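You operate a simulated robot arm through the tools that you are given. There is no shell and no other tool.

Carry out the task below with a simulated two-armed robot. There is one attempt and no reset: what you move stays moved.

TASK
Wipe up the spill on the foot of the bed with the green cloth and put it back.

It is judged by the outcome, as a careful person would: the job done as asked, and still so three seconds after it is handed in. It fails if anything else is knocked over, pushed out of place, dropped, spilled or broken. Flat cloth is picked up by pressing the open fingertips on it (5 to 10 N) and closing them slowly along it; thin cloth reads only 2 to 8 mm in the jaws.

THE ROBOT
Two 7-joint arms with two-finger parallel grippers on one trunk, on a base that moves. Base frame: it is fixed to the floor where the robot stands at the start and does not move with it; the origin is under the middle of the robot, x ahead of it, y to its left, z up. Readings come in mm, rad, newtons and seconds.
The left shoulder is at the start at [66, 101, 984], the right one opposite. With the tool pointing down near the work surface each hand reaches from about 180 to 540 mm from the robot's upright axis, wherever it stands, measured 20 degrees to its own side. Places, roughly: green cloth [2750, -1750, 750]. Payload 2.4 kg a hand.
Tool frame (each hand has its own): the origin (TCP) lies between the finger pads and is the grasp point; the fingertips stand 24 mm ahead of it; z points along the fingers, y is the line along which they close. The gripper opens to 68 mm. The fingers are 17 mm wide and 10 mm thick; the gripper's body (40 by 70 mm) begins 41 mm behind the TCP.
Orientation is that of the tool frame in the base frame, as a unit quaternion [x, y, z, w]. With the fingers straight down and closing along the base's y, the tool's x points along the base's -x, its y along +y and its z along -z.

THE INTERFACE
- The arms move only by the tool arm_command. It takes "left_targets", "right_targets" or both (then of equal length, played together; a hand with none holds still); each is a list of rows, each an object of numbers (a shift or turn left out is 0, a gripper value left out holds the last): "x", "y", "z": the shift along the tool's x, y, z in units of 50 mm (1.0 is 50 mm); "rx", "ry", "rz": the turn, a rotation vector about the tool's x, y, z in units of 4 degrees (1.0 is 4 degrees); "hand": the finger opening in m, from 0 to 0.068. In form: [{"x": .., "y": .., "z": .., "rx": .., "ry": .., "rz": .., "hand": ..}, ...]. A call has 1 to 20 rows; each row shifts and turns the commanded pose from where the row before left it, along the tool's axes as they then stand. A call with a number of a shift or a turn outside -1 to 1 is refused whole. Rows are played at 5 a second. More than 50 mm and 0.15 rad between two rows, or a gripper value outside its range, and nothing of the call is played. Where a pose cannot be reached the arm comes as near as it can. A force on the tool above 40 N (or 10 N above the force at the start of the call, whichever is more), or a blocked arm, ends the call early, and 0.2 s more pass. The fingers move at their own pace (about 72 mm/s each) and stop on an object; they squeeze with about 27 N. The grip force told is the motor's: it shows also when the fingers shut on nothing. Time passes only in rows, and 0.2 s behind the last, so rows that do not move let the fingers close. The reply holds the time, the measured pose of the TCP, the force on the tool along the base axes, the opening and the grip force, in the units named above and with some noise, with the torque about the TCP (base axes, N m) and any sound that the robot's microphone picked up, and new pictures: "show" is both (left out), scene, wrist or none (wrist: the cameras of the hands that moved).
- Cameras (640 x 400 px; columns grow to the right, rows downward): "scene" is now at [162.4, 0.8, 1140.6]; the picture's right is [-0.00, -1.00, 0.00], its down [-0.58, 0.00, -0.81] and it looks along [0.81, -0.00, -0.58] (base axes); focal length 223 px, centre (320, 200). "left" rides on the left gripper at [84, -11, -75] in its tool frame; the picture's right is [0.13, 0.99, 0.00], its down [-0.60, 0.08, -0.79] and it looks along [-0.79, 0.10, 0.61] (tool axes); focal length 251 px, centre (320, 200). "right" rides on the right gripper at [84, 11, -75] in its tool frame; the picture's right is [-0.13, 0.99, 0.00], its down [-0.60, -0.08, -0.79] and it looks along [-0.79, -0.10, 0.61] (tool axes); focal length 251 px, centre (320, 200). There is no depth. A picture from a camera that has moved, and an enlarged one, comes with that camera's place and axes in the base frame and with its lens.
- raise_lower(by): moves the trunk up (or, below 0, down) by that many mm; the arms and the scene camera ride with it, the base frame stays. It gives what a move gives, with no picture.
- base_move(legs): drives the robot by 1 to 6 legs, each [ahead, left, turn to the left] in mm, mm and rad, along the robot's own axes; the way and the turn of a leg run together, so that a leg with both is an arc; at most 1500 mm and 3.142 rad a leg. The arms and the cameras ride along, it lands a little off, and it stops where it bumps. It gives what a move gives, and a new picture of the scene camera.
- head_to(pan, tilt): turns the head with the scene camera to pan (to the left, within 1.501 rad either way) and tilt (down, from -0.506 to 1.204), counted from straight ahead of the robot (the tilt from the chest, where the trunk bows). It gives what a move gives, and a new picture of the scene camera.
- close_up(camera, box): a new picture of the part [left, top, right, bottom] of that camera's present view, enlarged. No time passes.
- sign_off(): hands the job in; it is judged then, once.

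Places have to be worked out from the pictures, the camera data and where the tool is seen. Open the grippers and draw the arms clear of the work before you hand the job in, unless the task says otherwise.

The tools are called after "Call:" as name(argument=value, ...) on one line, values as JSON. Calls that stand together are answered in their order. arm_command: Moves the arms, as the interface text tells. Its arguments: {"type":"object","properties":{"left_targets":{"type":"array","items":{"type":"object","properties":{"x":{"type":"number"},"y":{"type":"number"},"z":{"type":"number"},"rx":{"type":"number"},"ry":{"type":"number"},"rz":{"type":"number"},"hand":{"type":"number"}}}},"right_targets":{"type":"array","items":{"type":"object","properties":{"x":{"type":"number"},"y":{"type":"number"},"z":{"type":"number"},"rx":{"type":"number"},"ry":{"type":"number"},"rz":{"type":"number"},"hand":{"type":"number"}}}},"show":{"type":"string","enum":["both","scene","wrist","none"]}},"required":[]} The other tools are called the same way: raise_lower (by) moves the trunk up or down; base_move (legs) drives the base; head_to (pan, tilt) turns the head that bears the scene camera; close_up (camera, box) takes an enlarged picture of a part of a camera's view; sign_off () hands the job in.

At the start:

```text
time_s: 0.0
left_tcp_pos: [408.1, 165.5, 837.5]
left_tool_rot: [-0.001, 1.0, -0.001, 0.0]
left_force: [0.3, -0.7, -0.2]
left_torque: [-0.04, -0.04, -0.03]
left_finger_gap: 68.2
left_gripper_force: 0.0
right_tcp_pos: [423.2, -156.2, 828.4]
right_tool_rot: [0.0, 1.0, 0.0, -0.001]
right_force: [0.6, -0.2, -0.1]
right_torque: [-0.01, 0.02, 0.01]
right_finger_gap: 68.1
right_gripper_force: 0.1
trunk travel left (down, up): [-200.0, 650.0]
robot x, y, heading: [1.3, -2.8, -0.002]
head pan, tilt (commanded): [-0.002, 0.618]
```

scene: 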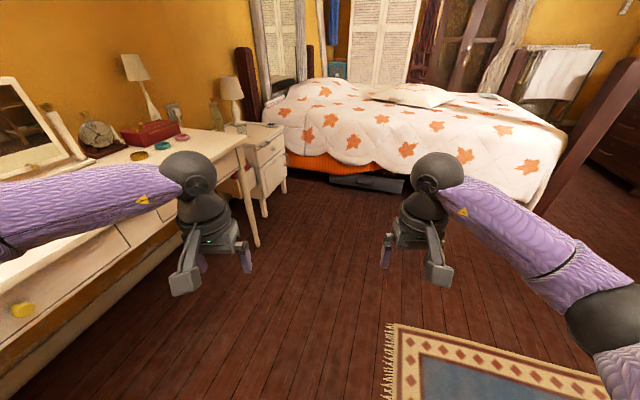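
right: 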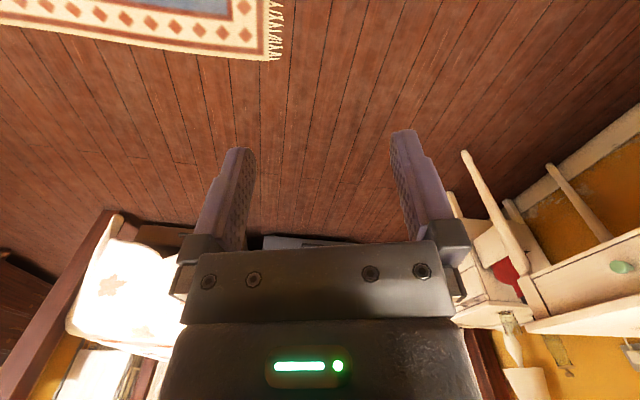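
left: 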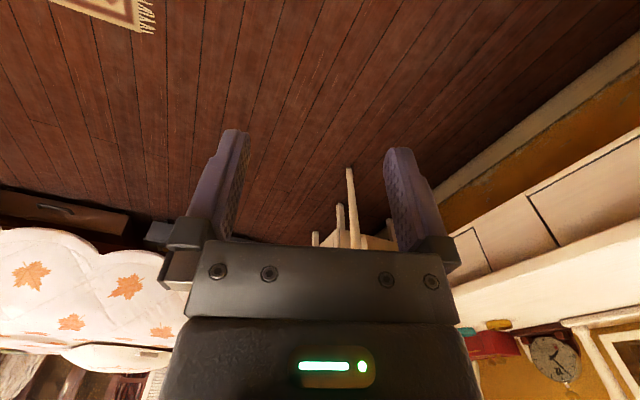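

The bed lies ahead with its foot off to the right; the cloth is said to be near [2750, -1750, 750]. I turn the head to the right to look for the cloth and the spill.

Call:
head_to(pan=-0.6, tilt=0.3)

```text
time_s: 1.0
left_tcp_pos: [408.0, 165.8, 837.4]
left_tool_rot: [-0.001, 1.0, 0.0, 0.0]
left_force: [-0.7, -0.3, 0.7]
left_torque: [-0.01, 0.0, 0.0]
left_finger_gap: 67.9
left_gripper_force: 0.0
right_tcp_pos: [423.3, -157.7, 827.5]
right_tool_rot: [0.0, 1.0, -0.001, 0.0]
right_force: [-0.2, -0.9, 0.1]
right_torque: [0.0, -0.02, 0.0]
right_finger_gap: 68.1
right_gripper_force: 0.0
trunk travel left (down, up): [-200.0, 650.0]
robot x, y, heading: [2.1, -1.8, 0.002]
head pan, tilt (commanded): [-0.6, 0.3]
camera scene: at [151.7, -51.8, 1169.6], right [-0.56, -0.83, 0.0], down [-0.24, 0.17, -0.96], along [0.79, -0.54, -0.3], focal length 223 px, centre (320, 200)
```

scene: 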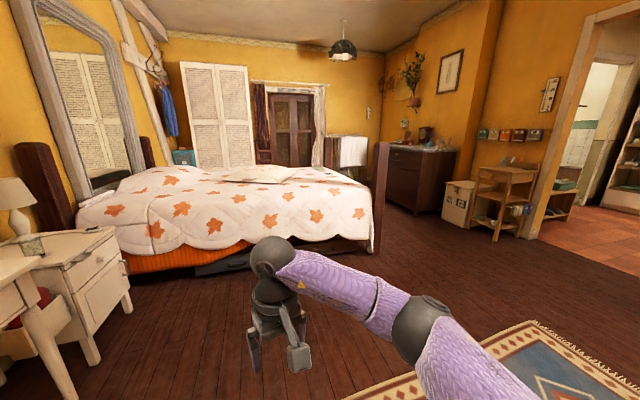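

I zoom in on where the cloth should be, beyond the foot of the bed.

Call:
close_up(camera="scene", box=[240, 110, 400, 210])

Call:
close_up(camera="scene", box=[370, 100, 580, 240])

```text
4.00 times, centred on (320, 160) of scene
camera zoom: at [151.7, -51.8, 1169.6], right [-0.56, -0.83, 0.0], down [-0.24, 0.17, -0.96], along [0.79, -0.54, -0.3], focal length 891 px, centre (320, 360)
```

zoom: 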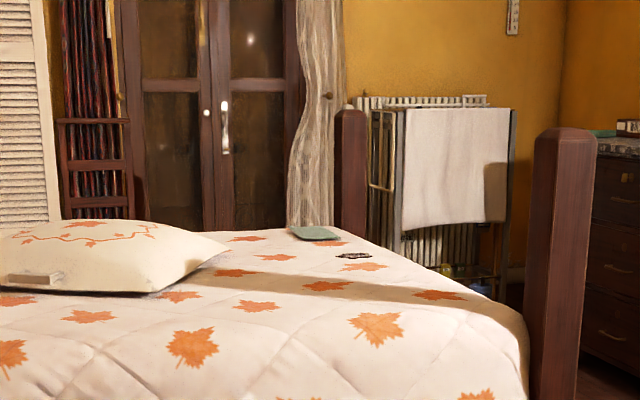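

```text
2.86 times, centred on (475, 170) of scene
camera zoom: at [151.7, -51.8, 1169.6], right [-0.56, -0.83, 0.0], down [-0.24, 0.17, -0.96], along [0.79, -0.54, -0.3], focal length 636 px, centre (-123, 286)
```

zoom: 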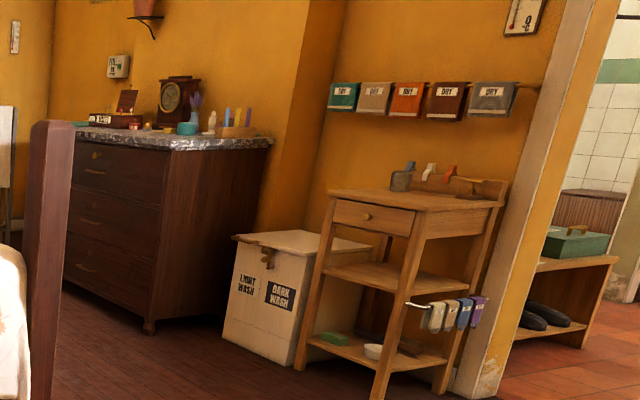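

The green cloth lies on the bed top near its far foot corner, next to a small dark item. The bed's near foot post stands around [1500, -1680], and a corridor runs along the foot. I drive ahead and to the right so that I can look along the foot.

Call:
base_move(legs=[[800, -600, 0], [0, -1200, 0]])

```text
time_s: 11.9
left_tcp_pos: [1207.0, -1644.9, 837.6]
left_tool_rot: [0.002, 1.0, -0.001, 0.0]
left_force: [-1.1, -0.5, -0.6]
left_torque: [-0.03, -0.02, 0.02]
left_finger_gap: 68.1
left_gripper_force: 0.1
right_tcp_pos: [1220.9, -1968.0, 828.0]
right_tool_rot: [0.003, 1.0, 0.0, 0.0]
right_force: [-0.8, 0.0, 0.5]
right_torque: [0.01, 0.06, 0.0]
right_finger_gap: 67.7
right_gripper_force: 0.1
trunk travel left (down, up): [-200.0, 650.0]
robot x, y, heading: [794.2, -1808.9, -0.002]
head pan, tilt (commanded): [-0.6, 0.3]
camera scene: at [949.4, -1861.0, 1169.7], right [-0.57, -0.82, 0.0], down [-0.24, 0.17, -0.96], along [0.79, -0.54, -0.3], focal length 223 px, centre (320, 200)
```

scene: 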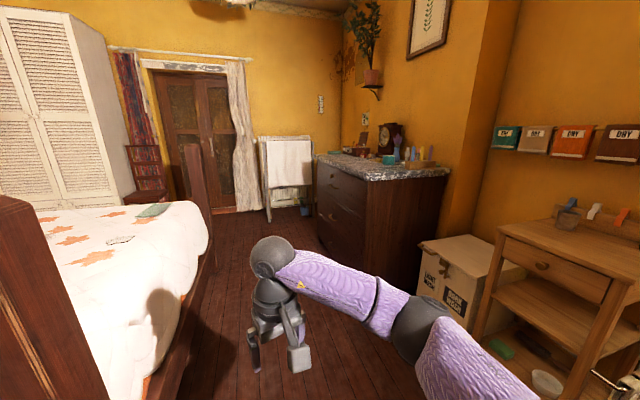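

Now I see the corridor between the bed foot and the dresser. I turn the head toward the bed top to examine the cloth and the spill.

Call:
head_to(pan=0.05, tilt=0.35)

```text
time_s: 12.9
left_tcp_pos: [1207.3, -1645.2, 837.4]
left_tool_rot: [0.003, 1.0, 0.0, 0.0]
left_force: [-0.6, -0.6, 0.2]
left_torque: [0.04, 0.04, 0.04]
left_finger_gap: 67.9
left_gripper_force: 0.1
right_tcp_pos: [1220.3, -1968.5, 828.1]
right_tool_rot: [0.002, 1.0, 0.0, 0.0]
right_force: [-0.1, -0.1, -0.3]
right_torque: [-0.04, -0.03, 0.03]
right_finger_gap: 68.0
right_gripper_force: 0.0
trunk travel left (down, up): [-200.0, 650.0]
robot x, y, heading: [797.7, -1808.1, -0.004]
head pan, tilt (commanded): [0.051, 0.351]
camera scene: at [965.6, -1803.7, 1164.9], right [0.04, -1.0, 0.0], down [-0.34, -0.02, -0.94], along [0.94, 0.04, -0.34], focal length 223 px, centre (320, 200)
```

scene: 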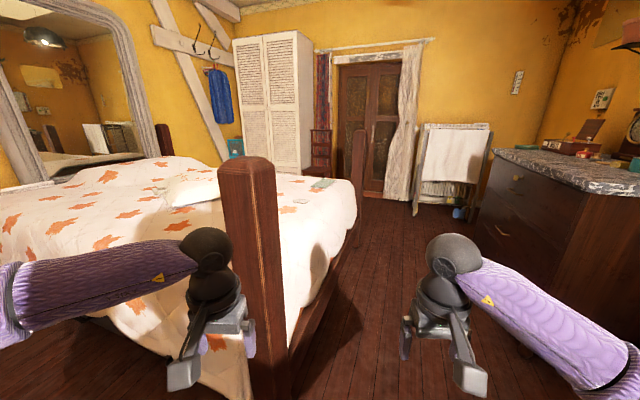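

I enlarge the bed's foot area to identify the cloth, the item near it and any spill.

Call:
close_up(camera="scene", box=[260, 160, 380, 235])

Call:
close_up(camera="scene", box=[0, 140, 240, 290])

```text
5.33 times, centred on (320, 198) of scene
camera zoom: at [965.6, -1803.7, 1164.9], right [0.04, -1.0, 0.0], down [-0.34, -0.02, -0.94], along [0.94, 0.04, -0.34], focal length 1188 px, centre (320, 213)
```

zoom: 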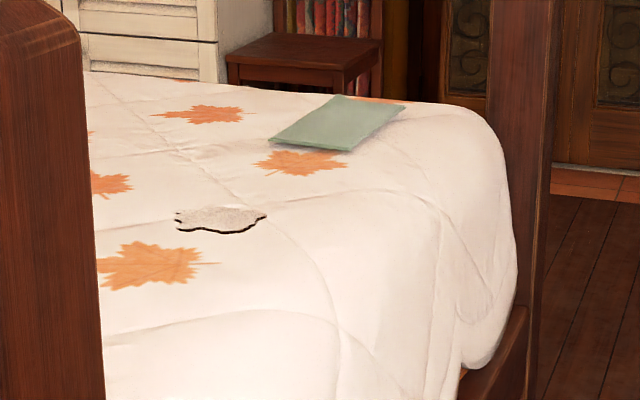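

```text
2.67 times, centred on (120, 215) of scene
camera zoom: at [965.6, -1803.7, 1164.9], right [0.04, -1.0, 0.0], down [-0.34, -0.02, -0.94], along [0.94, 0.04, -0.34], focal length 594 px, centre (853, 160)
```

zoom: 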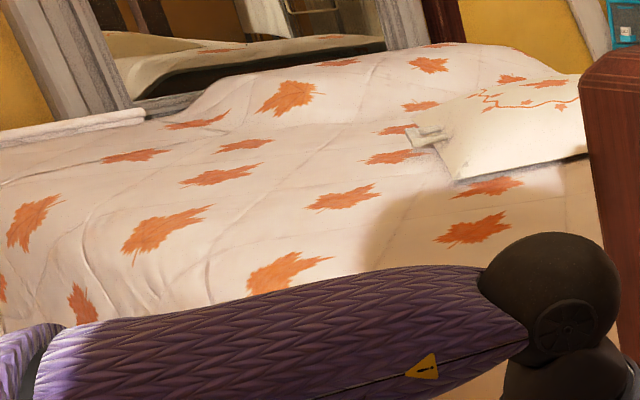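

The spill is a grayish patch with a dark rim around [2280, -1630]. The green cloth lies flat about 420 mm beyond it, around [2680, -1755], on the mattress at z about 680. I drive along the corridor at the foot and then turn to face the bed.

Call:
base_move(legs=[[0, -690, 0], [1450, 0, 0], [0, 0, 1.27]])

Call:
head_to(pan=0.0, tilt=0.65)

```text
time_s: 20.5
left_tcp_pos: [1972.2, -2380.9, 784.0]
left_tool_rot: [0.089, 0.995, 0.001, -0.052]
left_force: [-2.5, 1.3, 0.2]
left_torque: [-0.11, -0.16, 0.04]
left_finger_gap: 68.0
left_gripper_force: 0.1
right_tcp_pos: [1959.6, -2686.9, 798.3]
right_tool_rot: [0.028, 1.0, -0.01, 0.011]
right_force: [-1.5, 6.5, -3.5]
right_torque: [-0.44, -0.17, 0.0]
right_finger_gap: 68.0
right_gripper_force: 0.1
trunk travel left (down, up): [-200.0, 650.0]
robot x, y, heading: [1520.7, -2492.9, -0.143]
head pan, tilt (commanded): [0.051, 0.351]
stopped in leg 2: the robot was blocked; the commanded pose is now the measured one
camera scene: at [1699.9, -2383.7, 1168.2], right [-0.08, -0.99, 0.11], down [-0.35, -0.07, -0.93], along [0.93, -0.12, -0.34], focal length 223 px, centre (320, 200)
```

scene: 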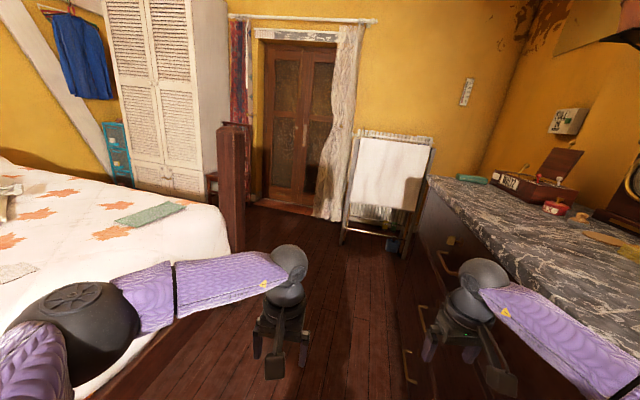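

```text
time_s: 21.3
left_tcp_pos: [1991.3, -2386.3, 790.4]
left_tool_rot: [0.091, 0.995, -0.004, -0.048]
left_force: [1.8, -0.9, -0.9]
left_torque: [0.06, 0.11, -0.02]
left_finger_gap: 67.6
left_gripper_force: 0.0
right_tcp_pos: [1977.3, -2688.1, 816.4]
right_tool_rot: [0.031, 0.999, 0.001, 0.037]
right_force: [0.7, -0.6, 0.1]
right_torque: [-0.01, 0.06, -0.02]
right_finger_gap: 68.4
right_gripper_force: 0.2
trunk travel left (down, up): [-200.0, 650.0]
robot x, y, heading: [1533.7, -2518.7, -0.152]
head pan, tilt (commanded): [0.0, 0.649]
camera scene: at [1709.5, -2384.1, 1144.6], right [-0.15, -0.98, 0.14], down [-0.61, -0.03, -0.79], along [0.78, -0.2, -0.59], focal length 223 px, centre (320, 200)
```

scene: 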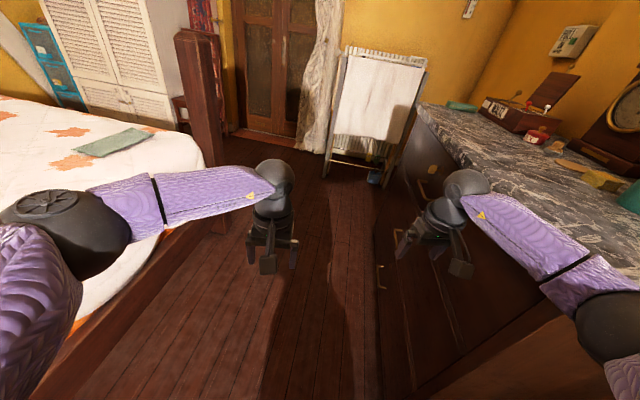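

The base was blocked at about x 1530 and leans slightly left; most likely my outspread right elbow met the dresser's near corner. I back off and check that the robot stands upright again.

Call:
base_move(legs=[[-250, 60, 0]])

```text
time_s: 22.0
left_tcp_pos: [2083.9, -2337.4, 783.4]
left_tool_rot: [-0.253, 0.948, 0.162, -0.105]
left_force: [5.7, -1.5, 0.3]
left_torque: [0.01, 0.28, 0.04]
left_finger_gap: 68.0
left_gripper_force: 0.1
right_tcp_pos: [2208.9, -2674.3, 709.0]
right_tool_rot: [-0.059, 0.973, 0.223, 0.016]
right_force: [3.5, -1.9, -4.4]
right_torque: [0.14, 0.2, 0.13]
right_finger_gap: 68.1
right_gripper_force: 0.0
trunk travel left (down, up): [-200.0, 650.0]
robot x, y, heading: [1662.1, -2501.5, 0.308]
head pan, tilt (commanded): [0.0, 0.649]
stopped in leg 1: the robot was blocked; the commanded pose is now the measured one
camera scene: at [1850.1, -2476.5, 1136.1], right [0.3, -0.95, -0.03], down [-0.6, -0.16, -0.78], along [0.74, 0.26, -0.62], focal length 223 px, centre (320, 200)
```

scene: 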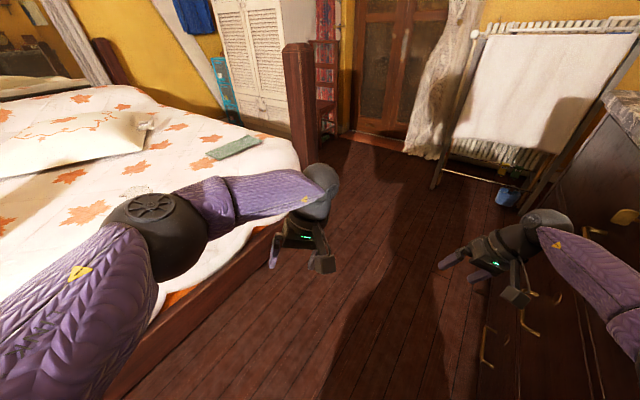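

The base swung left and is still held. I look down to the right to see what it touches before moving again.

Call:
head_to(pan=-1.1, tilt=0.7)

```text
time_s: 23.3
left_tcp_pos: [2036.9, -2299.0, 782.4]
left_tool_rot: [-0.278, 0.95, 0.111, -0.093]
left_force: [-0.7, -1.5, -0.6]
left_torque: [0.06, 0.0, -0.02]
left_finger_gap: 67.9
left_gripper_force: 0.0
right_tcp_pos: [2178.3, -2618.1, 722.0]
right_tool_rot: [-0.14, 0.973, 0.181, -0.003]
right_force: [0.9, 0.4, 0.3]
right_torque: [0.03, 0.05, 0.04]
right_finger_gap: 67.9
right_gripper_force: 0.1
trunk travel left (down, up): [-200.0, 650.0]
robot x, y, heading: [1644.1, -2547.6, 0.385]
head pan, tilt (commanded): [-1.1, 0.7]
camera scene: at [1818.2, -2560.4, 1126.9], right [-0.65, -0.76, 0.03], down [-0.51, 0.41, -0.75], along [0.56, -0.51, -0.66], focal length 223 px, centre (320, 200)
```

scene: 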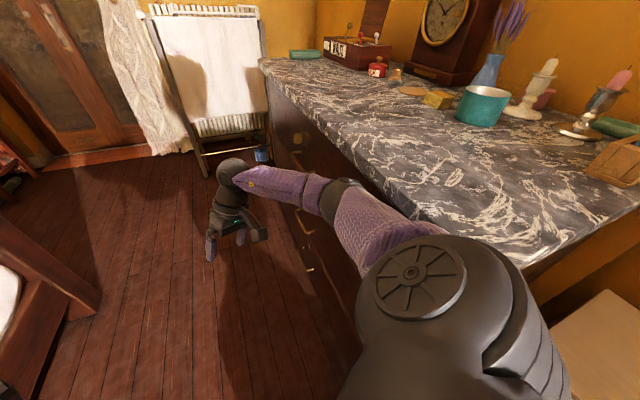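

The right elbow sits in front of the dresser face, just past its near corner at about [1760, -2910]. I move toward the bed, away from the dresser.

Call:
base_move(legs=[[80, 190, 0]])

```text
time_s: 24.1
left_tcp_pos: [2006.9, -2299.3, 797.8]
left_tool_rot: [-0.29, 0.947, 0.113, -0.085]
left_force: [-0.1, 0.3, -1.4]
left_torque: [-0.07, -0.02, 0.01]
left_finger_gap: 67.9
left_gripper_force: 0.0
right_tcp_pos: [2164.7, -2588.6, 732.5]
right_tool_rot: [-0.191, 0.962, 0.194, 0.0]
right_force: [-0.1, -0.8, -0.3]
right_torque: [0.03, 0.04, 0.0]
right_finger_gap: 68.0
right_gripper_force: 0.0
trunk travel left (down, up): [-200.0, 650.0]
robot x, y, heading: [1651.3, -2550.9, 0.448]
head pan, tilt (commanded): [-1.1, 0.7]
stopped in leg 1: the robot was blocked; the commanded pose is now the measured one
camera scene: at [1800.5, -2571.6, 1131.1], right [-0.61, -0.79, 0.01], down [-0.52, 0.39, -0.76], along [0.6, -0.46, -0.65], focal length 223 px, centre (320, 200)
```

scene: 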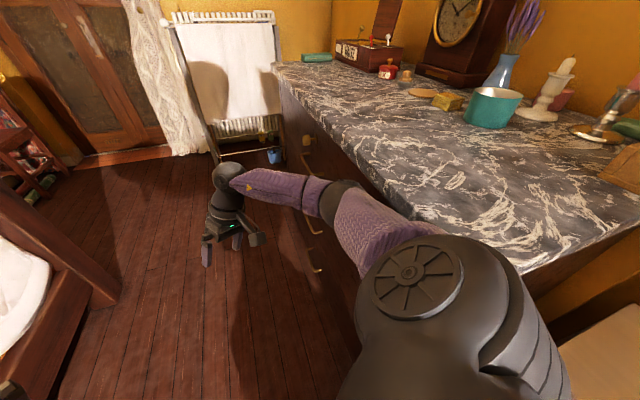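

It is blocked toward the left as well. I look to the left and down to see what is touching there.

Call:
head_to(pan=1.0, tilt=0.8)

Call:
head_to(pan=0.0, tilt=1.2)

Call:
head_to(pan=-1.5, tilt=1.1)

```text
time_s: 26.1
left_tcp_pos: [2006.9, -2300.3, 795.6]
left_tool_rot: [-0.29, 0.947, 0.113, -0.086]
left_force: [0.0, 0.2, 0.1]
left_torque: [0.02, -0.06, -0.02]
left_finger_gap: 68.0
left_gripper_force: 0.0
right_tcp_pos: [2165.6, -2589.4, 733.5]
right_tool_rot: [-0.19, 0.963, 0.192, 0.002]
right_force: [0.4, 0.0, 1.5]
right_torque: [0.0, -0.01, 0.0]
right_finger_gap: 68.1
right_gripper_force: 0.1
trunk travel left (down, up): [-200.0, 650.0]
robot x, y, heading: [1649.9, -2548.0, 0.449]
head pan, tilt (commanded): [1.0, 0.799]
camera scene: at [1743.2, -2439.6, 1124.0], right [0.99, -0.13, -0.01], down [-0.1, -0.71, -0.7], along [0.08, 0.69, -0.72], focal length 223 px, centre (320, 200)
```

scene: 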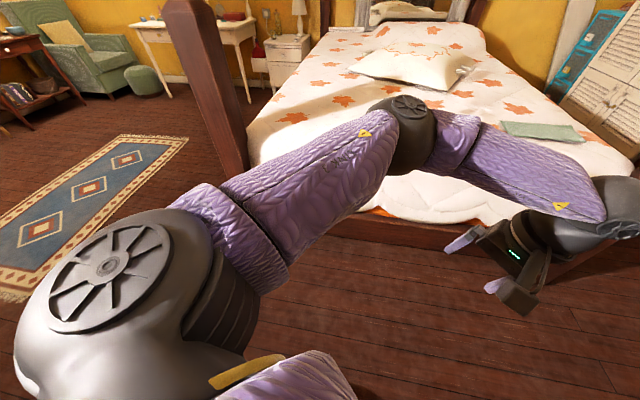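

```text
time_s: 27.3
left_tcp_pos: [2006.8, -2298.1, 797.0]
left_tool_rot: [-0.292, 0.946, 0.113, -0.085]
left_force: [-0.8, -0.1, 0.5]
left_torque: [-0.01, -0.01, -0.01]
left_finger_gap: 68.2
left_gripper_force: 0.1
right_tcp_pos: [2167.1, -2589.4, 733.1]
right_tool_rot: [-0.191, 0.963, 0.192, 0.001]
right_force: [-0.7, 0.9, -0.4]
right_torque: [-0.01, -0.01, 0.02]
right_finger_gap: 68.3
right_gripper_force: 0.0
trunk travel left (down, up): [-200.0, 650.0]
robot x, y, heading: [1650.0, -2548.1, 0.45]
head pan, tilt (commanded): [0.0, 1.201]
camera scene: at [1782.4, -2495.2, 1095.7], right [0.43, -0.9, -0.01], down [-0.84, -0.4, -0.35], along [0.31, 0.16, -0.94], focal length 223 px, centre (320, 200)
```

scene: 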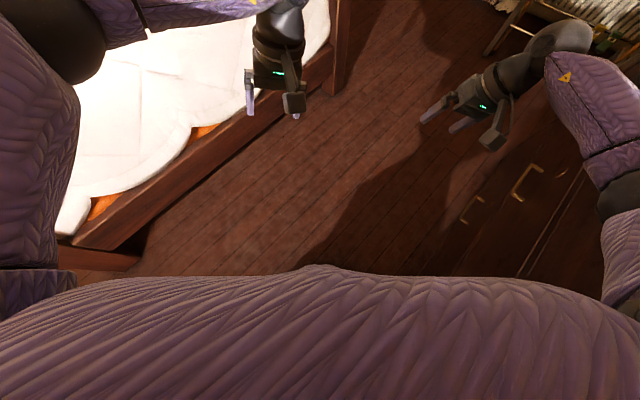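

```text
time_s: 28.9
left_tcp_pos: [2004.6, -2296.8, 795.6]
left_tool_rot: [-0.293, 0.946, 0.113, -0.085]
left_force: [-0.6, -0.3, 0.2]
left_torque: [-0.03, -0.04, 0.0]
left_finger_gap: 68.2
left_gripper_force: 0.1
right_tcp_pos: [2165.7, -2589.3, 735.4]
right_tool_rot: [-0.192, 0.963, 0.191, 0.003]
right_force: [0.4, 0.0, -0.5]
right_torque: [-0.02, 0.02, -0.02]
right_finger_gap: 68.0
right_gripper_force: 0.1
trunk travel left (down, up): [-200.0, 650.0]
robot x, y, heading: [1652.0, -2551.7, 0.451]
head pan, tilt (commanded): [-1.499, 1.1]
camera scene: at [1762.9, -2573.9, 1101.9], right [-0.87, -0.5, 0.01], down [-0.45, 0.77, -0.45], along [0.21, -0.39, -0.89], focal length 223 px, centre (320, 200)
```

scene: 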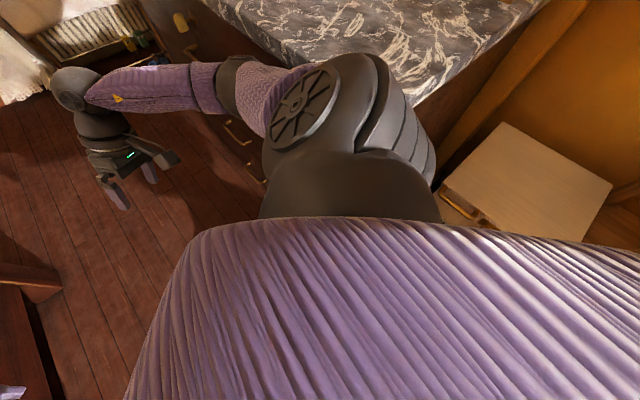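

Nothing shows near the base on the left; the right elbow sits close to the dresser face, and both hands were jarred from their upright pose. Before driving, I bring both hands back to upright and draw them up and inward so the elbows come in.

Call:
arm_command(right_targets=[{"x": 0.2, "y": 0.39, "z": -0.48, "rx": 0.89, "ry": 0.22, "rz": -0.13}, {"x": 0.2, "y": 0.39, "z": -0.48, "rx": 0.89, "ry": 0.22, "rz": -0.13}, {"x": 0.2, "y": 0.39, "z": -0.48, "rx": 0.89, "ry": 0.22, "rz": -0.13}, {"x": 0.2, "y": 0.39, "z": -0.48, "rx": 0.89, "ry": 0.22, "rz": -0.13}, {"x": 0.2, "y": 0.39, "z": -0.48, "rx": 0.89, "ry": 0.22, "rz": -0.13}, {"x": 0.2, "y": 0.39, "z": -0.48, "rx": 0.89, "ry": 0.22, "rz": -0.13}], left_targets=[{"x": 0.16, "y": 0.22, "z": -0.28, "rx": 0.62, "ry": -0.28, "rz": 0.35}, {"x": 0.16, "y": 0.22, "z": -0.28, "rx": 0.62, "ry": -0.28, "rz": 0.35}, {"x": 0.16, "y": 0.22, "z": -0.28, "rx": 0.62, "ry": -0.28, "rz": 0.35}, {"x": 0.16, "y": 0.22, "z": -0.28, "rx": 0.62, "ry": -0.28, "rz": 0.35}, {"x": 0.16, "y": 0.22, "z": -0.28, "rx": 0.62, "ry": -0.28, "rz": 0.35}, {"x": 0.16, "y": 0.22, "z": -0.28, "rx": 0.62, "ry": -0.28, "rz": 0.35}], show="scene")

```text
time_s: 30.3
left_tcp_pos: [1935.9, -2277.0, 895.5]
left_tool_rot: [-0.216, 0.976, -0.003, 0.006]
left_force: [0.5, 0.3, 0.8]
left_torque: [-0.01, 0.01, 0.02]
left_finger_gap: 67.7
left_gripper_force: 0.1
right_tcp_pos: [2060.8, -2546.3, 900.5]
right_tool_rot: [-0.211, 0.977, -0.006, 0.006]
right_force: [-0.4, -0.7, 0.1]
right_torque: [-0.01, -0.01, -0.01]
right_finger_gap: 68.0
right_gripper_force: 0.1
trunk travel left (down, up): [-200.0, 650.0]
robot x, y, heading: [1649.4, -2548.0, 0.435]
head pan, tilt (commanded): [-1.499, 1.1]
camera scene: at [1749.0, -2573.5, 1103.7], right [-0.88, -0.48, 0.0], down [-0.43, 0.78, -0.45], along [0.22, -0.4, -0.89], focal length 223 px, centre (320, 200)
```

scene: 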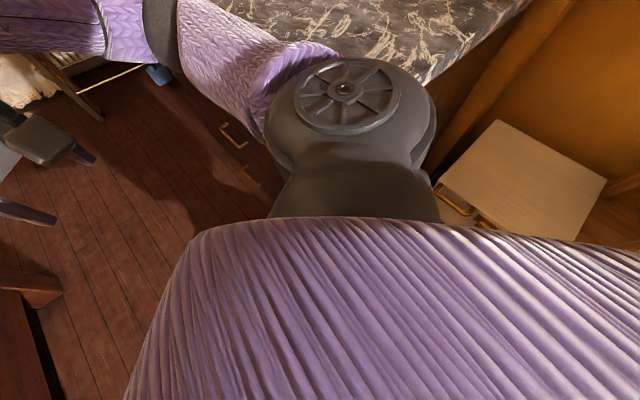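

Both hands are upright again at about z 900. I now try a short move toward the bed.

Call:
base_move(legs=[[40, 90, 0]])

```text
time_s: 31.5
left_tcp_pos: [1934.4, -2177.2, 896.0]
left_tool_rot: [-0.218, 0.976, -0.002, 0.007]
left_force: [-0.1, 0.5, -0.3]
left_torque: [-0.01, -0.05, -0.04]
left_finger_gap: 67.9
left_gripper_force: 0.1
right_tcp_pos: [2058.9, -2445.4, 901.6]
right_tool_rot: [-0.213, 0.977, -0.005, 0.005]
right_force: [0.6, 0.1, 0.3]
right_torque: [-0.02, 0.02, 0.0]
right_finger_gap: 67.9
right_gripper_force: 0.0
trunk travel left (down, up): [-200.0, 650.0]
robot x, y, heading: [1648.3, -2452.1, 0.436]
head pan, tilt (commanded): [-1.499, 1.1]
camera scene: at [1747.8, -2474.2, 1103.6], right [-0.87, -0.49, 0.0], down [-0.43, 0.78, -0.45], along [0.22, -0.4, -0.89], focal length 223 px, centre (320, 200)
```

scene: 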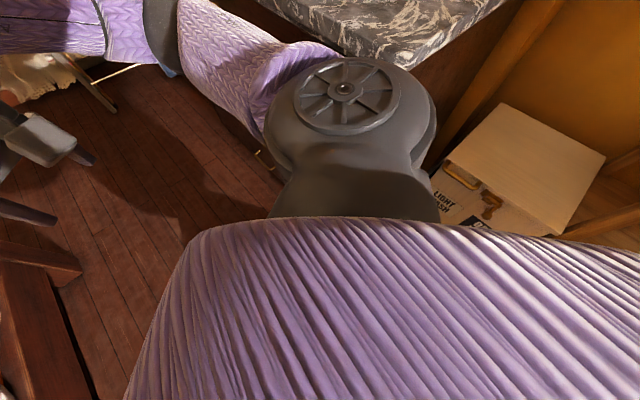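

Free now. I move a little further toward the bed and then turn in place to face it.

Call:
base_move(legs=[[45, 95, 0], [0, 0, 0.8]])

Call:
head_to(pan=-0.4, tilt=0.6)

```text
time_s: 34.7
left_tcp_pos: [1654.3, -1949.8, 895.1]
left_tool_rot: [-0.579, 0.815, 0.0, 0.006]
left_force: [-1.0, -0.2, -0.1]
left_torque: [0.01, 0.0, -0.01]
left_finger_gap: 68.2
left_gripper_force: 0.1
right_tcp_pos: [1933.9, -2048.8, 902.1]
right_tool_rot: [-0.576, 0.818, -0.003, 0.008]
right_force: [0.6, 0.2, -0.1]
right_torque: [-0.01, 0.01, -0.01]
right_finger_gap: 68.0
right_gripper_force: 0.1
trunk travel left (down, up): [-200.0, 650.0]
robot x, y, heading: [1647.2, -2349.6, 1.229]
head pan, tilt (commanded): [-1.499, 1.1]
camera scene: at [1737.4, -2292.3, 1103.6], right [-0.26, -0.96, 0.0], down [-0.86, 0.23, -0.45], along [0.44, -0.12, -0.89], focal length 223 px, centre (320, 200)
```

scene: 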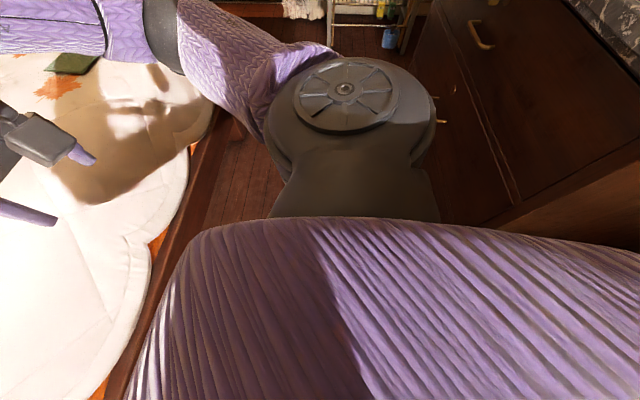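

```text
time_s: 36.0
left_tcp_pos: [1654.4, -1950.4, 894.5]
left_tool_rot: [-0.579, 0.815, 0.0, 0.006]
left_force: [0.0, -0.9, 0.1]
left_torque: [-0.01, 0.01, -0.04]
left_finger_gap: 68.0
left_gripper_force: 0.1
right_tcp_pos: [1934.3, -2048.7, 901.0]
right_tool_rot: [-0.576, 0.817, -0.002, 0.007]
right_force: [0.6, -0.2, 0.4]
right_torque: [-0.02, -0.02, 0.03]
right_finger_gap: 68.0
right_gripper_force: 0.1
trunk travel left (down, up): [-200.0, 650.0]
robot x, y, heading: [1649.2, -2344.8, 1.234]
head pan, tilt (commanded): [-0.4, 0.6]
camera scene: at [1735.9, -2210.3, 1142.1], right [0.74, -0.67, 0.0], down [-0.38, -0.42, -0.82], along [0.56, 0.61, -0.57], focal length 223 px, centre (320, 200)
```

scene: 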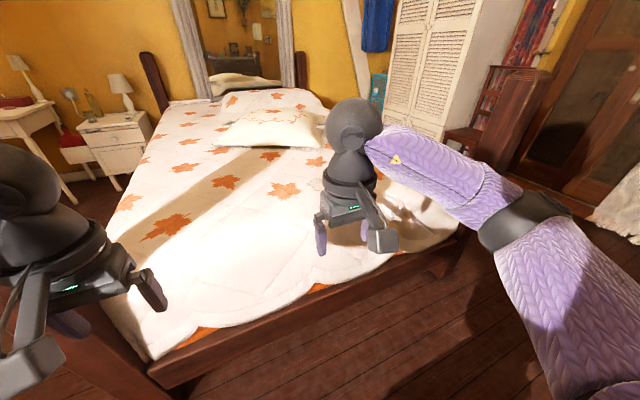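

I face the bed foot now, with the rail running from about [1540, -1695] to [2830, -2070]. I raise the trunk for a better view and strafe right along the foot.

Call:
raise_lower(by=200)

Call:
base_move(legs=[[0, -550, 0.05]])

Call:
head_to(pan=-0.2, tilt=0.75)

```text
time_s: 38.2
left_tcp_pos: [1654.9, -1950.2, 1094.5]
left_tool_rot: [-0.579, 0.815, 0.0, 0.006]
left_force: [-0.7, 0.0, -0.6]
left_torque: [0.03, 0.02, 0.02]
left_finger_gap: 68.2
left_gripper_force: 0.1
right_tcp_pos: [1934.0, -2048.4, 1100.5]
right_tool_rot: [-0.575, 0.818, -0.003, 0.008]
right_force: [0.3, -0.3, -1.0]
right_torque: [-0.01, 0.0, -0.02]
right_finger_gap: 67.8
right_gripper_force: 0.1
trunk travel left (down, up): [-400.0, 450.0]
robot x, y, heading: [1653.6, -2346.9, 1.233]
head pan, tilt (commanded): [-0.4, 0.6]
```

```text
time_s: 41.4
left_tcp_pos: [2159.8, -2121.0, 1094.6]
left_tool_rot: [-0.598, 0.802, -0.001, 0.006]
left_force: [0.5, 0.1, -0.5]
left_torque: [-0.01, 0.01, -0.03]
left_finger_gap: 68.0
left_gripper_force: 0.1
right_tcp_pos: [2444.6, -2205.9, 1101.8]
right_tool_rot: [-0.594, 0.804, -0.002, 0.007]
right_force: [0.5, 0.4, 0.3]
right_torque: [0.05, -0.04, 0.01]
right_finger_gap: 67.9
right_gripper_force: 0.1
trunk travel left (down, up): [-400.0, 450.0]
robot x, y, heading: [2175.8, -2513.6, 1.276]
head pan, tilt (commanded): [-0.4, 0.6]
camera scene: at [2241.5, -2416.4, 1344.7], right [0.77, -0.64, 0.0], down [-0.36, -0.43, -0.82], along [0.53, 0.63, -0.57], focal length 223 px, centre (320, 200)
```

scene: 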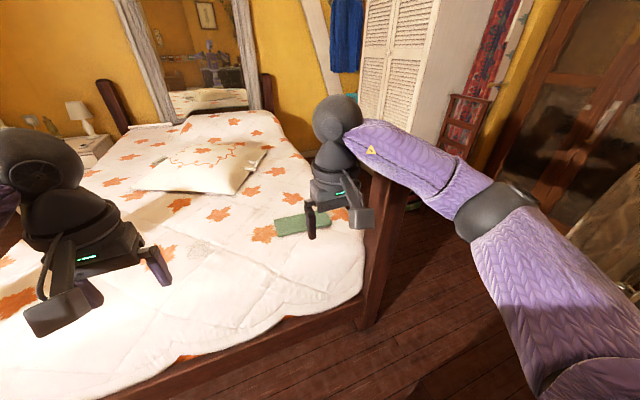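

```text
time_s: 42.1
left_tcp_pos: [2159.6, -2120.9, 1096.0]
left_tool_rot: [-0.598, 0.802, 0.0, 0.006]
left_force: [-0.9, -0.6, -0.2]
left_torque: [0.01, 0.0, -0.01]
left_finger_gap: 68.0
left_gripper_force: 0.0
right_tcp_pos: [2444.1, -2206.5, 1101.6]
right_tool_rot: [-0.593, 0.805, -0.002, 0.007]
right_force: [0.0, -1.7, 0.4]
right_torque: [0.01, 0.03, 0.01]
right_finger_gap: 67.8
right_gripper_force: 0.1
trunk travel left (down, up): [-400.0, 450.0]
robot x, y, heading: [2175.0, -2518.2, 1.275]
head pan, tilt (commanded): [-0.201, 0.75]
camera scene: at [2224.1, -2411.3, 1331.9], right [0.88, -0.47, 0.0], down [-0.32, -0.6, -0.73], along [0.35, 0.64, -0.68], focal length 223 px, centre (320, 200)
```

scene: 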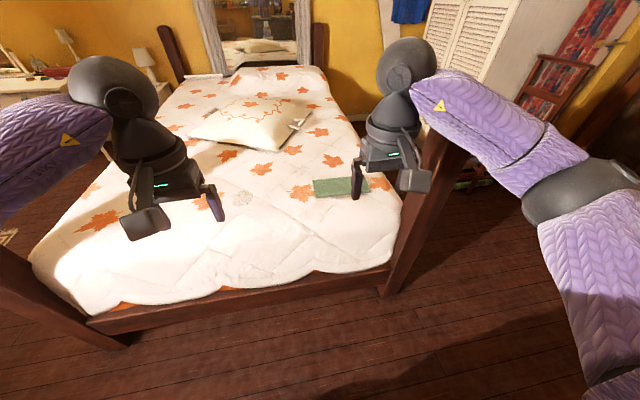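

I have a clear view: the spill is at about [2270, -1630], the cloth center at about [2690, -1760], and the mattress top at about z 680. I zoom in on the cloth, the spill and the space below the foot rail.

Call:
close_up(camera="scene", box=[220, 160, 400, 272])

Call:
close_up(camera="scene", box=[60, 240, 420, 400])

```text
3.56 times, centred on (310, 216) of scene
camera zoom: at [2224.1, -2411.3, 1331.9], right [0.88, -0.47, 0.0], down [-0.32, -0.6, -0.73], along [0.35, 0.64, -0.68], focal length 792 px, centre (356, 143)
```

zoom: 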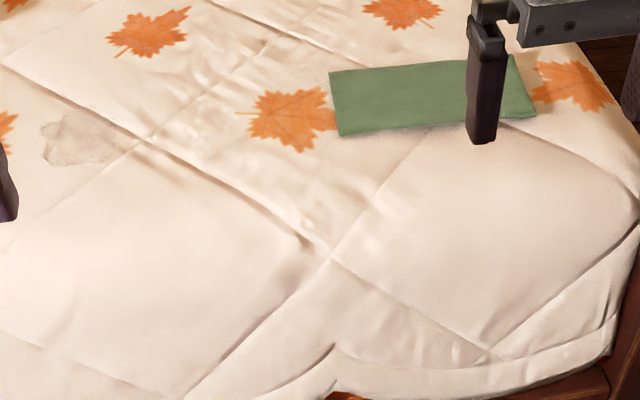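

```text
1.78 times, centred on (240, 320) of scene
camera zoom: at [2224.1, -2411.3, 1331.9], right [0.88, -0.47, 0.0], down [-0.32, -0.6, -0.73], along [0.35, 0.64, -0.68], focal length 396 px, centre (462, -13)
```

zoom: 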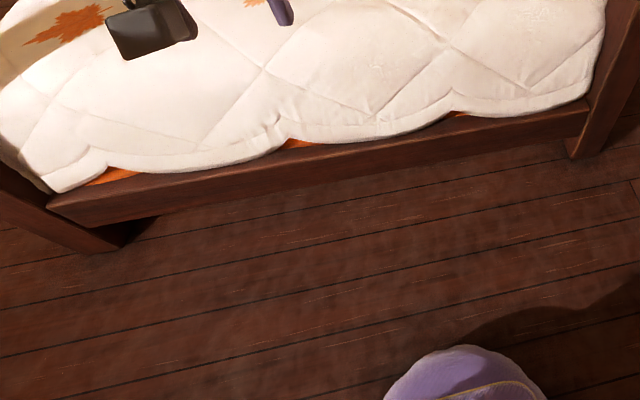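

The spill is a light gray patch about 90 mm wide, and the cloth measures about 240 x 120 mm. The far post would get in the way of my right elbow, so I plan to use the left arm, standing with the bed on my left. I turn here, where there is room.

Call:
base_move(legs=[[50, 0, 0], [0, 0, -0.8]])

Call:
head_to(pan=0.5, tilt=0.75)

```text
time_s: 45.2
left_tcp_pos: [2463.5, -2184.9, 1095.5]
left_tool_rot: [-0.234, 0.972, -0.002, 0.006]
left_force: [0.8, 0.3, 0.4]
left_torque: [0.0, -0.01, -0.03]
left_finger_gap: 67.9
left_gripper_force: 0.1
right_tcp_pos: [2597.7, -2450.0, 1102.8]
right_tool_rot: [-0.229, 0.973, -0.004, 0.005]
right_force: [-0.1, 0.5, 0.3]
right_torque: [-0.01, 0.0, -0.07]
right_finger_gap: 68.2
right_gripper_force: 0.1
trunk travel left (down, up): [-400.0, 450.0]
robot x, y, heading: [2185.4, -2467.8, 0.466]
head pan, tilt (commanded): [-0.201, 0.75]
camera scene: at [2298.3, -2430.4, 1331.9], right [0.26, -0.96, 0.0], down [-0.66, -0.18, -0.73], along [0.71, 0.19, -0.68], focal length 223 px, centre (320, 200)
```

scene: 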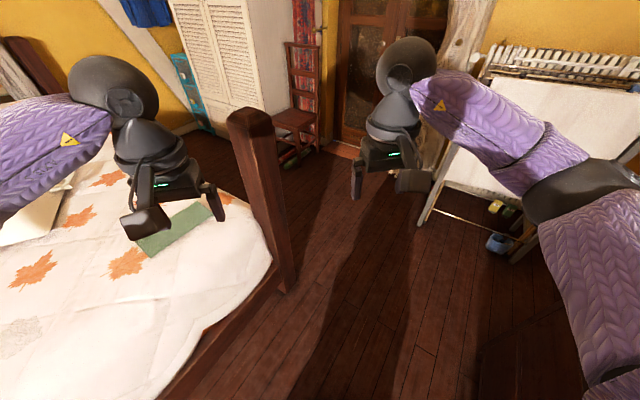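

```text
time_s: 46.2
left_tcp_pos: [2464.3, -2184.7, 1095.1]
left_tool_rot: [-0.233, 0.972, -0.002, 0.006]
left_force: [-0.5, 0.5, 0.0]
left_torque: [0.04, -0.01, -0.01]
left_finger_gap: 67.9
left_gripper_force: 0.0
right_tcp_pos: [2597.9, -2449.2, 1102.1]
right_tool_rot: [-0.229, 0.973, -0.004, 0.005]
right_force: [0.6, 0.2, -0.4]
right_torque: [-0.01, -0.02, 0.02]
right_finger_gap: 68.0
right_gripper_force: 0.0
trunk travel left (down, up): [-400.0, 450.0]
robot x, y, heading: [2190.4, -2468.4, 0.468]
head pan, tilt (commanded): [0.499, 0.75]
camera scene: at [2265.4, -2384.1, 1331.9], right [0.82, -0.57, 0.0], down [-0.39, -0.56, -0.73], along [0.42, 0.6, -0.68], focal length 223 px, centre (320, 200)
```

scene: 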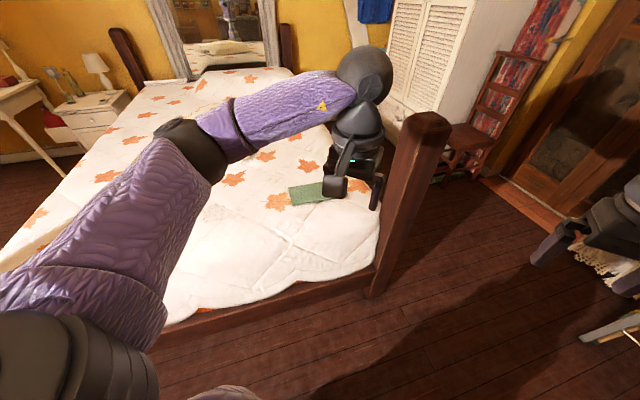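

The far post stands at about [2870, -2065], with its top near 1060. Before driving closer I swing the left hand out to the left, over the bed, and turn it so it points straight in across the foot.

Call:
arm_command(left_targets=[{"x": 0, "y": 0.383, "rz": -0.92}, {"x": -0.025, "y": 0.382, "rz": -0.92}, {"x": -0.049, "y": 0.38, "rz": -0.92}, {"x": -0.073, "y": 0.376, "rz": -0.92}, {"x": -0.097, "y": 0.37, "rz": -0.92}, {"x": -0.121, "y": 0.363, "rz": -0.92}, {"x": -0.144, "y": 0.355, "rz": -0.92}, {"x": -0.167, "y": 0.345, "rz": -0.92}, {"x": -0.188, "y": 0.334, "rz": -0.92}, {"x": -0.209, "y": 0.321, "rz": -0.92}, {"x": -0.229, "y": 0.307, "rz": -0.92}, {"x": -0.249, "y": 0.291, "rz": -0.92}], show="both")

```text
time_s: 48.8
left_tcp_pos: [2359.2, -1980.2, 1093.7]
left_tool_rot: [-0.582, 0.813, -0.004, 0.004]
left_force: [-0.7, 0.4, 0.1]
left_torque: [-0.03, -0.02, 0.01]
left_finger_gap: 68.1
left_gripper_force: 0.0
right_tcp_pos: [2597.9, -2449.6, 1102.1]
right_tool_rot: [-0.229, 0.973, -0.005, 0.005]
right_force: [-0.1, 0.3, -0.3]
right_torque: [-0.01, -0.01, -0.01]
right_finger_gap: 67.8
right_gripper_force: 0.1
trunk travel left (down, up): [-400.0, 450.0]
robot x, y, heading: [2185.6, -2468.6, 0.465]
head pan, tilt (commanded): [0.499, 0.75]
camera scene: at [2265.3, -2383.9, 1331.9], right [0.82, -0.57, 0.0], down [-0.39, -0.56, -0.73], along [0.41, 0.6, -0.68], focal length 223 px, centre (320, 200)
camera left: at [2341.0, -2063.6, 1167.9], right [-0.98, 0.2, -0.01], down [0.11, 0.6, 0.79], along [0.16, 0.78, -0.61], focal length 251 px, centre (320, 200)
```

scene: 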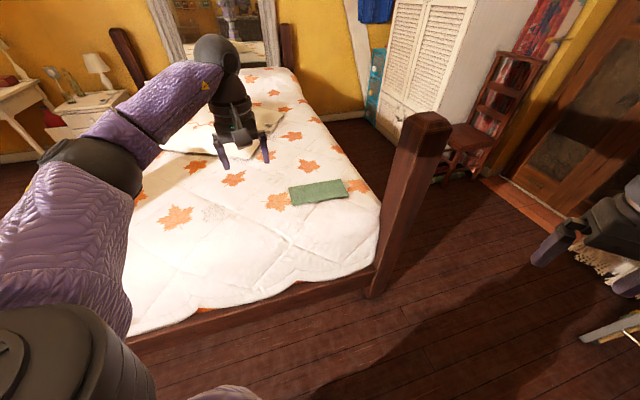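
left: 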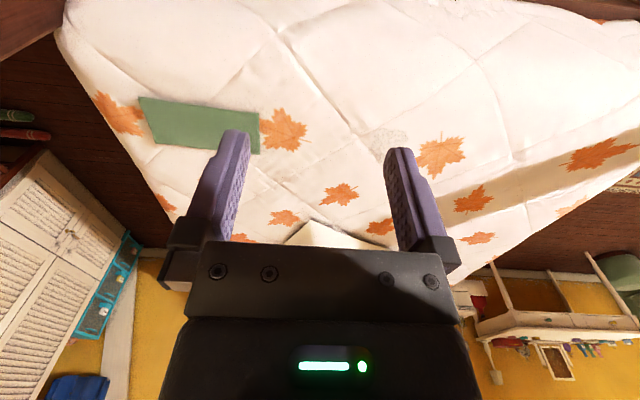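

The cloth's long side runs parallel to the foot rail and its center is at about [2684, -1767]. The spill center is at about [2265, -1640]. I drive ahead about 340 mm so the left hand comes over the cloth.

Call:
base_move(legs=[[339, -9, 0]])

```text
time_s: 51.0
left_tcp_pos: [2665.3, -1835.1, 1093.0]
left_tool_rot: [-0.583, 0.812, -0.004, 0.004]
left_force: [0.4, -0.7, 0.6]
left_torque: [0.0, -0.02, -0.05]
left_finger_gap: 68.0
left_gripper_force: 0.1
right_tcp_pos: [2903.1, -2303.5, 1102.2]
right_tool_rot: [-0.231, 0.973, -0.005, 0.005]
right_force: [0.4, 0.8, 0.2]
right_torque: [0.02, -0.02, 0.02]
right_finger_gap: 67.9
right_gripper_force: 0.2
trunk travel left (down, up): [-400.0, 450.0]
robot x, y, heading: [2495.0, -2326.8, 0.472]
head pan, tilt (commanded): [0.499, 0.75]
camera scene: at [2571.4, -2239.0, 1331.8], right [0.82, -0.57, 0.0], down [-0.39, -0.56, -0.73], along [0.41, 0.6, -0.68], focal length 223 px, centre (320, 200)
```

scene: 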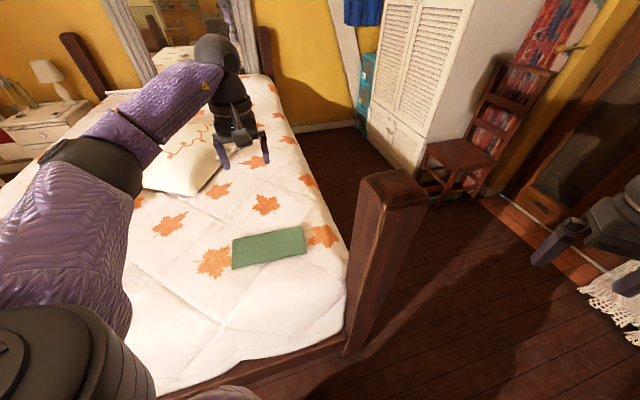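

The base is in place and nothing touches. I lower the trunk so that the hand comes near the bed surface.

Call:
raise_lower(by=-190)

Call:
close_up(camera="left", box=[0, 0, 640, 400])

Call:
close_up(camera="scene", box=[0, 0, 640, 400])

```text
time_s: 53.1
left_tcp_pos: [2663.3, -1836.0, 903.4]
left_tool_rot: [-0.582, 0.813, -0.004, 0.005]
left_force: [0.2, 0.7, 0.9]
left_torque: [-0.03, -0.02, 0.01]
left_finger_gap: 68.3
left_gripper_force: 0.1
right_tcp_pos: [2902.8, -2305.1, 911.5]
right_tool_rot: [-0.23, 0.973, -0.004, 0.006]
right_force: [0.3, 0.6, -0.1]
right_torque: [0.05, 0.01, 0.0]
right_finger_gap: 68.0
right_gripper_force: 0.0
trunk travel left (down, up): [-210.0, 640.0]
robot x, y, heading: [2490.4, -2322.5, 0.467]
head pan, tilt (commanded): [0.499, 0.75]
```

```text
1.00 times, centred on (320, 200) of left (not enlarged: the box is as wide or as high as the picture)
camera zoom: at [2646.1, -1919.1, 978.2], right [-0.98, 0.2, -0.01], down [0.11, 0.6, 0.79], along [0.16, 0.78, -0.61], focal length 251 px, centre (320, 200)
```

zoom: 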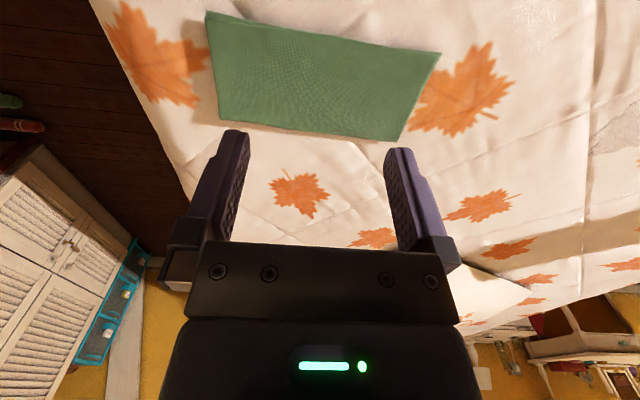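

```text
1.00 times, centred on (320, 200) of scene (not enlarged: the box is as wide or as high as the picture)
camera zoom: at [2604.8, -2222.0, 1139.6], right [0.82, -0.57, 0.0], down [-0.39, -0.56, -0.73], along [0.41, 0.6, -0.68], focal length 223 px, centre (320, 200)
```

zoom: 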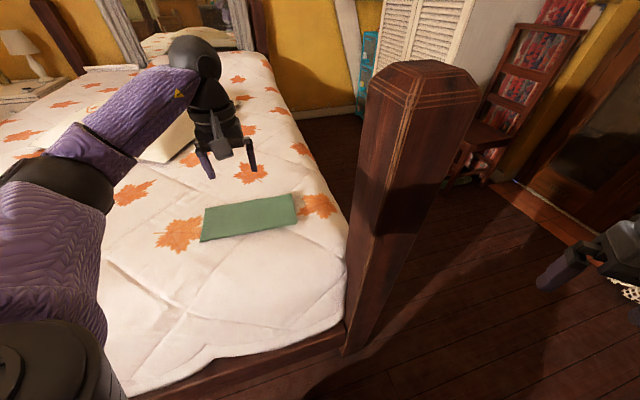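

The wrist view agrees: the cloth is centered at about [2682, -1765] with its top near z 688. I move the hand inward 60 mm over the cloth center and part of the way down, to see whether that reach is possible with the fingers straight down.

Call:
arm_command(left_targets=[{"x": -0.3, "z": 0.5}, {"x": -0.3, "z": 0.5}, {"x": -0.3, "z": 0.5}, {"x": -0.3, "z": 0.5}, {"z": 0.2}], show="both")

```text
time_s: 54.3
left_tcp_pos: [2684.7, -1779.5, 793.4]
left_tool_rot: [-0.582, 0.813, -0.004, 0.004]
left_force: [0.0, -0.9, -0.2]
left_torque: [-0.01, 0.04, -0.02]
left_finger_gap: 68.1
left_gripper_force: 0.1
right_tcp_pos: [2903.9, -2305.1, 912.0]
right_tool_rot: [-0.23, 0.973, -0.005, 0.006]
right_force: [0.3, -0.2, -0.7]
right_torque: [0.01, 0.02, 0.01]
right_finger_gap: 68.0
right_gripper_force: 0.1
trunk travel left (down, up): [-210.0, 640.0]
robot x, y, heading: [2496.1, -2324.1, 0.474]
head pan, tilt (commanded): [0.499, 0.75]
camera scene: at [2605.0, -2221.9, 1139.5], right [0.82, -0.57, 0.0], down [-0.39, -0.56, -0.73], along [0.41, 0.6, -0.68], focal length 223 px, centre (320, 200)
camera left: at [2666.9, -1862.1, 868.1], right [-0.98, 0.2, -0.01], down [0.11, 0.6, 0.79], along [0.16, 0.78, -0.61], focal length 251 px, centre (320, 200)
```

scene: 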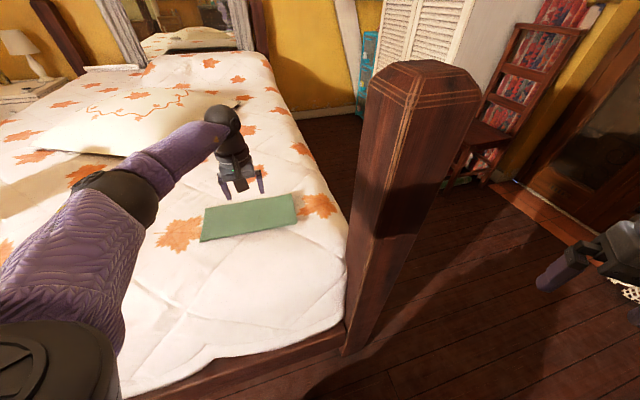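
left: 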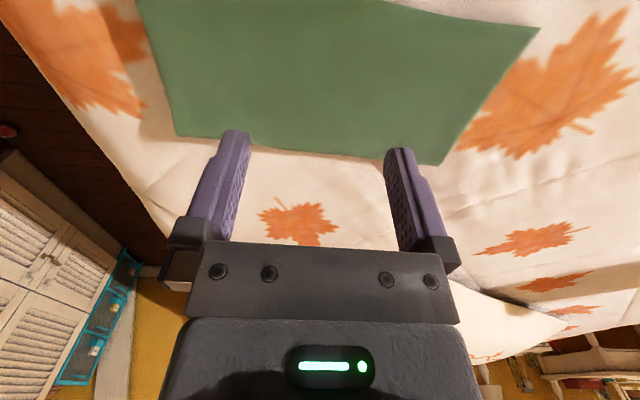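

The reach is fine with the fingers straight down, and the hand is over the cloth center. I narrow the opening to 50 mm and descend to about 20 mm above the cloth.

Call:
arm_command(left_targets=[{"z": 0.4, "hand": 0.05}, {"z": 0.4}, {"z": 0.3}, {"z": 0}], show="both")

```text
time_s: 55.3
left_tcp_pos: [2685.1, -1779.1, 738.5]
left_tool_rot: [-0.583, 0.813, -0.004, 0.005]
left_force: [-0.7, -0.1, -0.3]
left_torque: [0.02, -0.05, -0.02]
left_finger_gap: 50.4
left_gripper_force: 0.0
right_tcp_pos: [2904.0, -2304.3, 910.7]
right_tool_rot: [-0.229, 0.973, -0.005, 0.005]
right_force: [-0.8, -0.5, -0.7]
right_torque: [0.03, 0.0, 0.0]
right_finger_gap: 68.1
right_gripper_force: 0.1
trunk travel left (down, up): [-210.0, 640.0]
robot x, y, heading: [2492.2, -2323.1, 0.469]
head pan, tilt (commanded): [0.499, 0.75]
camera scene: at [2604.9, -2221.9, 1139.5], right [0.82, -0.57, 0.0], down [-0.39, -0.56, -0.73], along [0.41, 0.6, -0.68], focal length 223 px, centre (320, 200)
camera left: at [2667.5, -1862.7, 813.1], right [-0.98, 0.2, -0.01], down [0.11, 0.6, 0.79], along [0.16, 0.78, -0.61], focal length 251 px, centre (320, 200)
```

scene: 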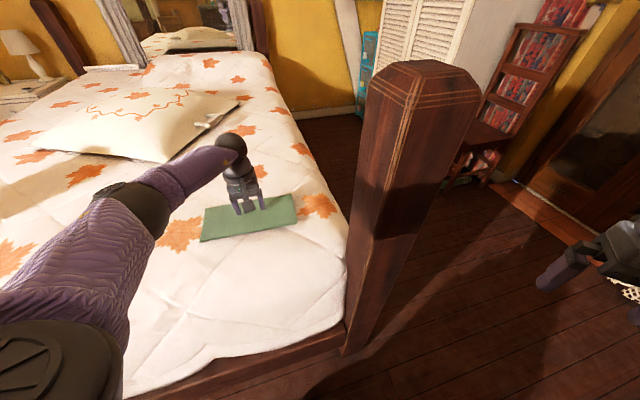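
left: 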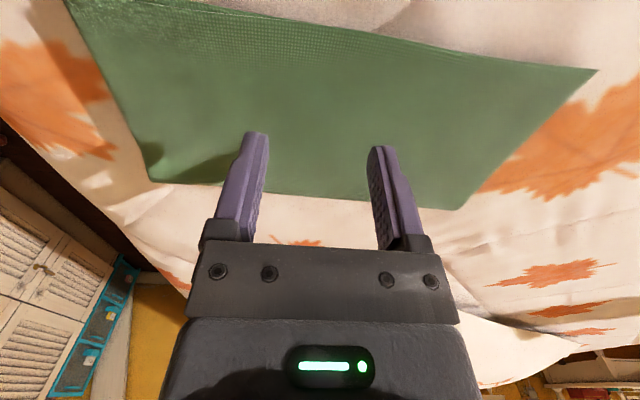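

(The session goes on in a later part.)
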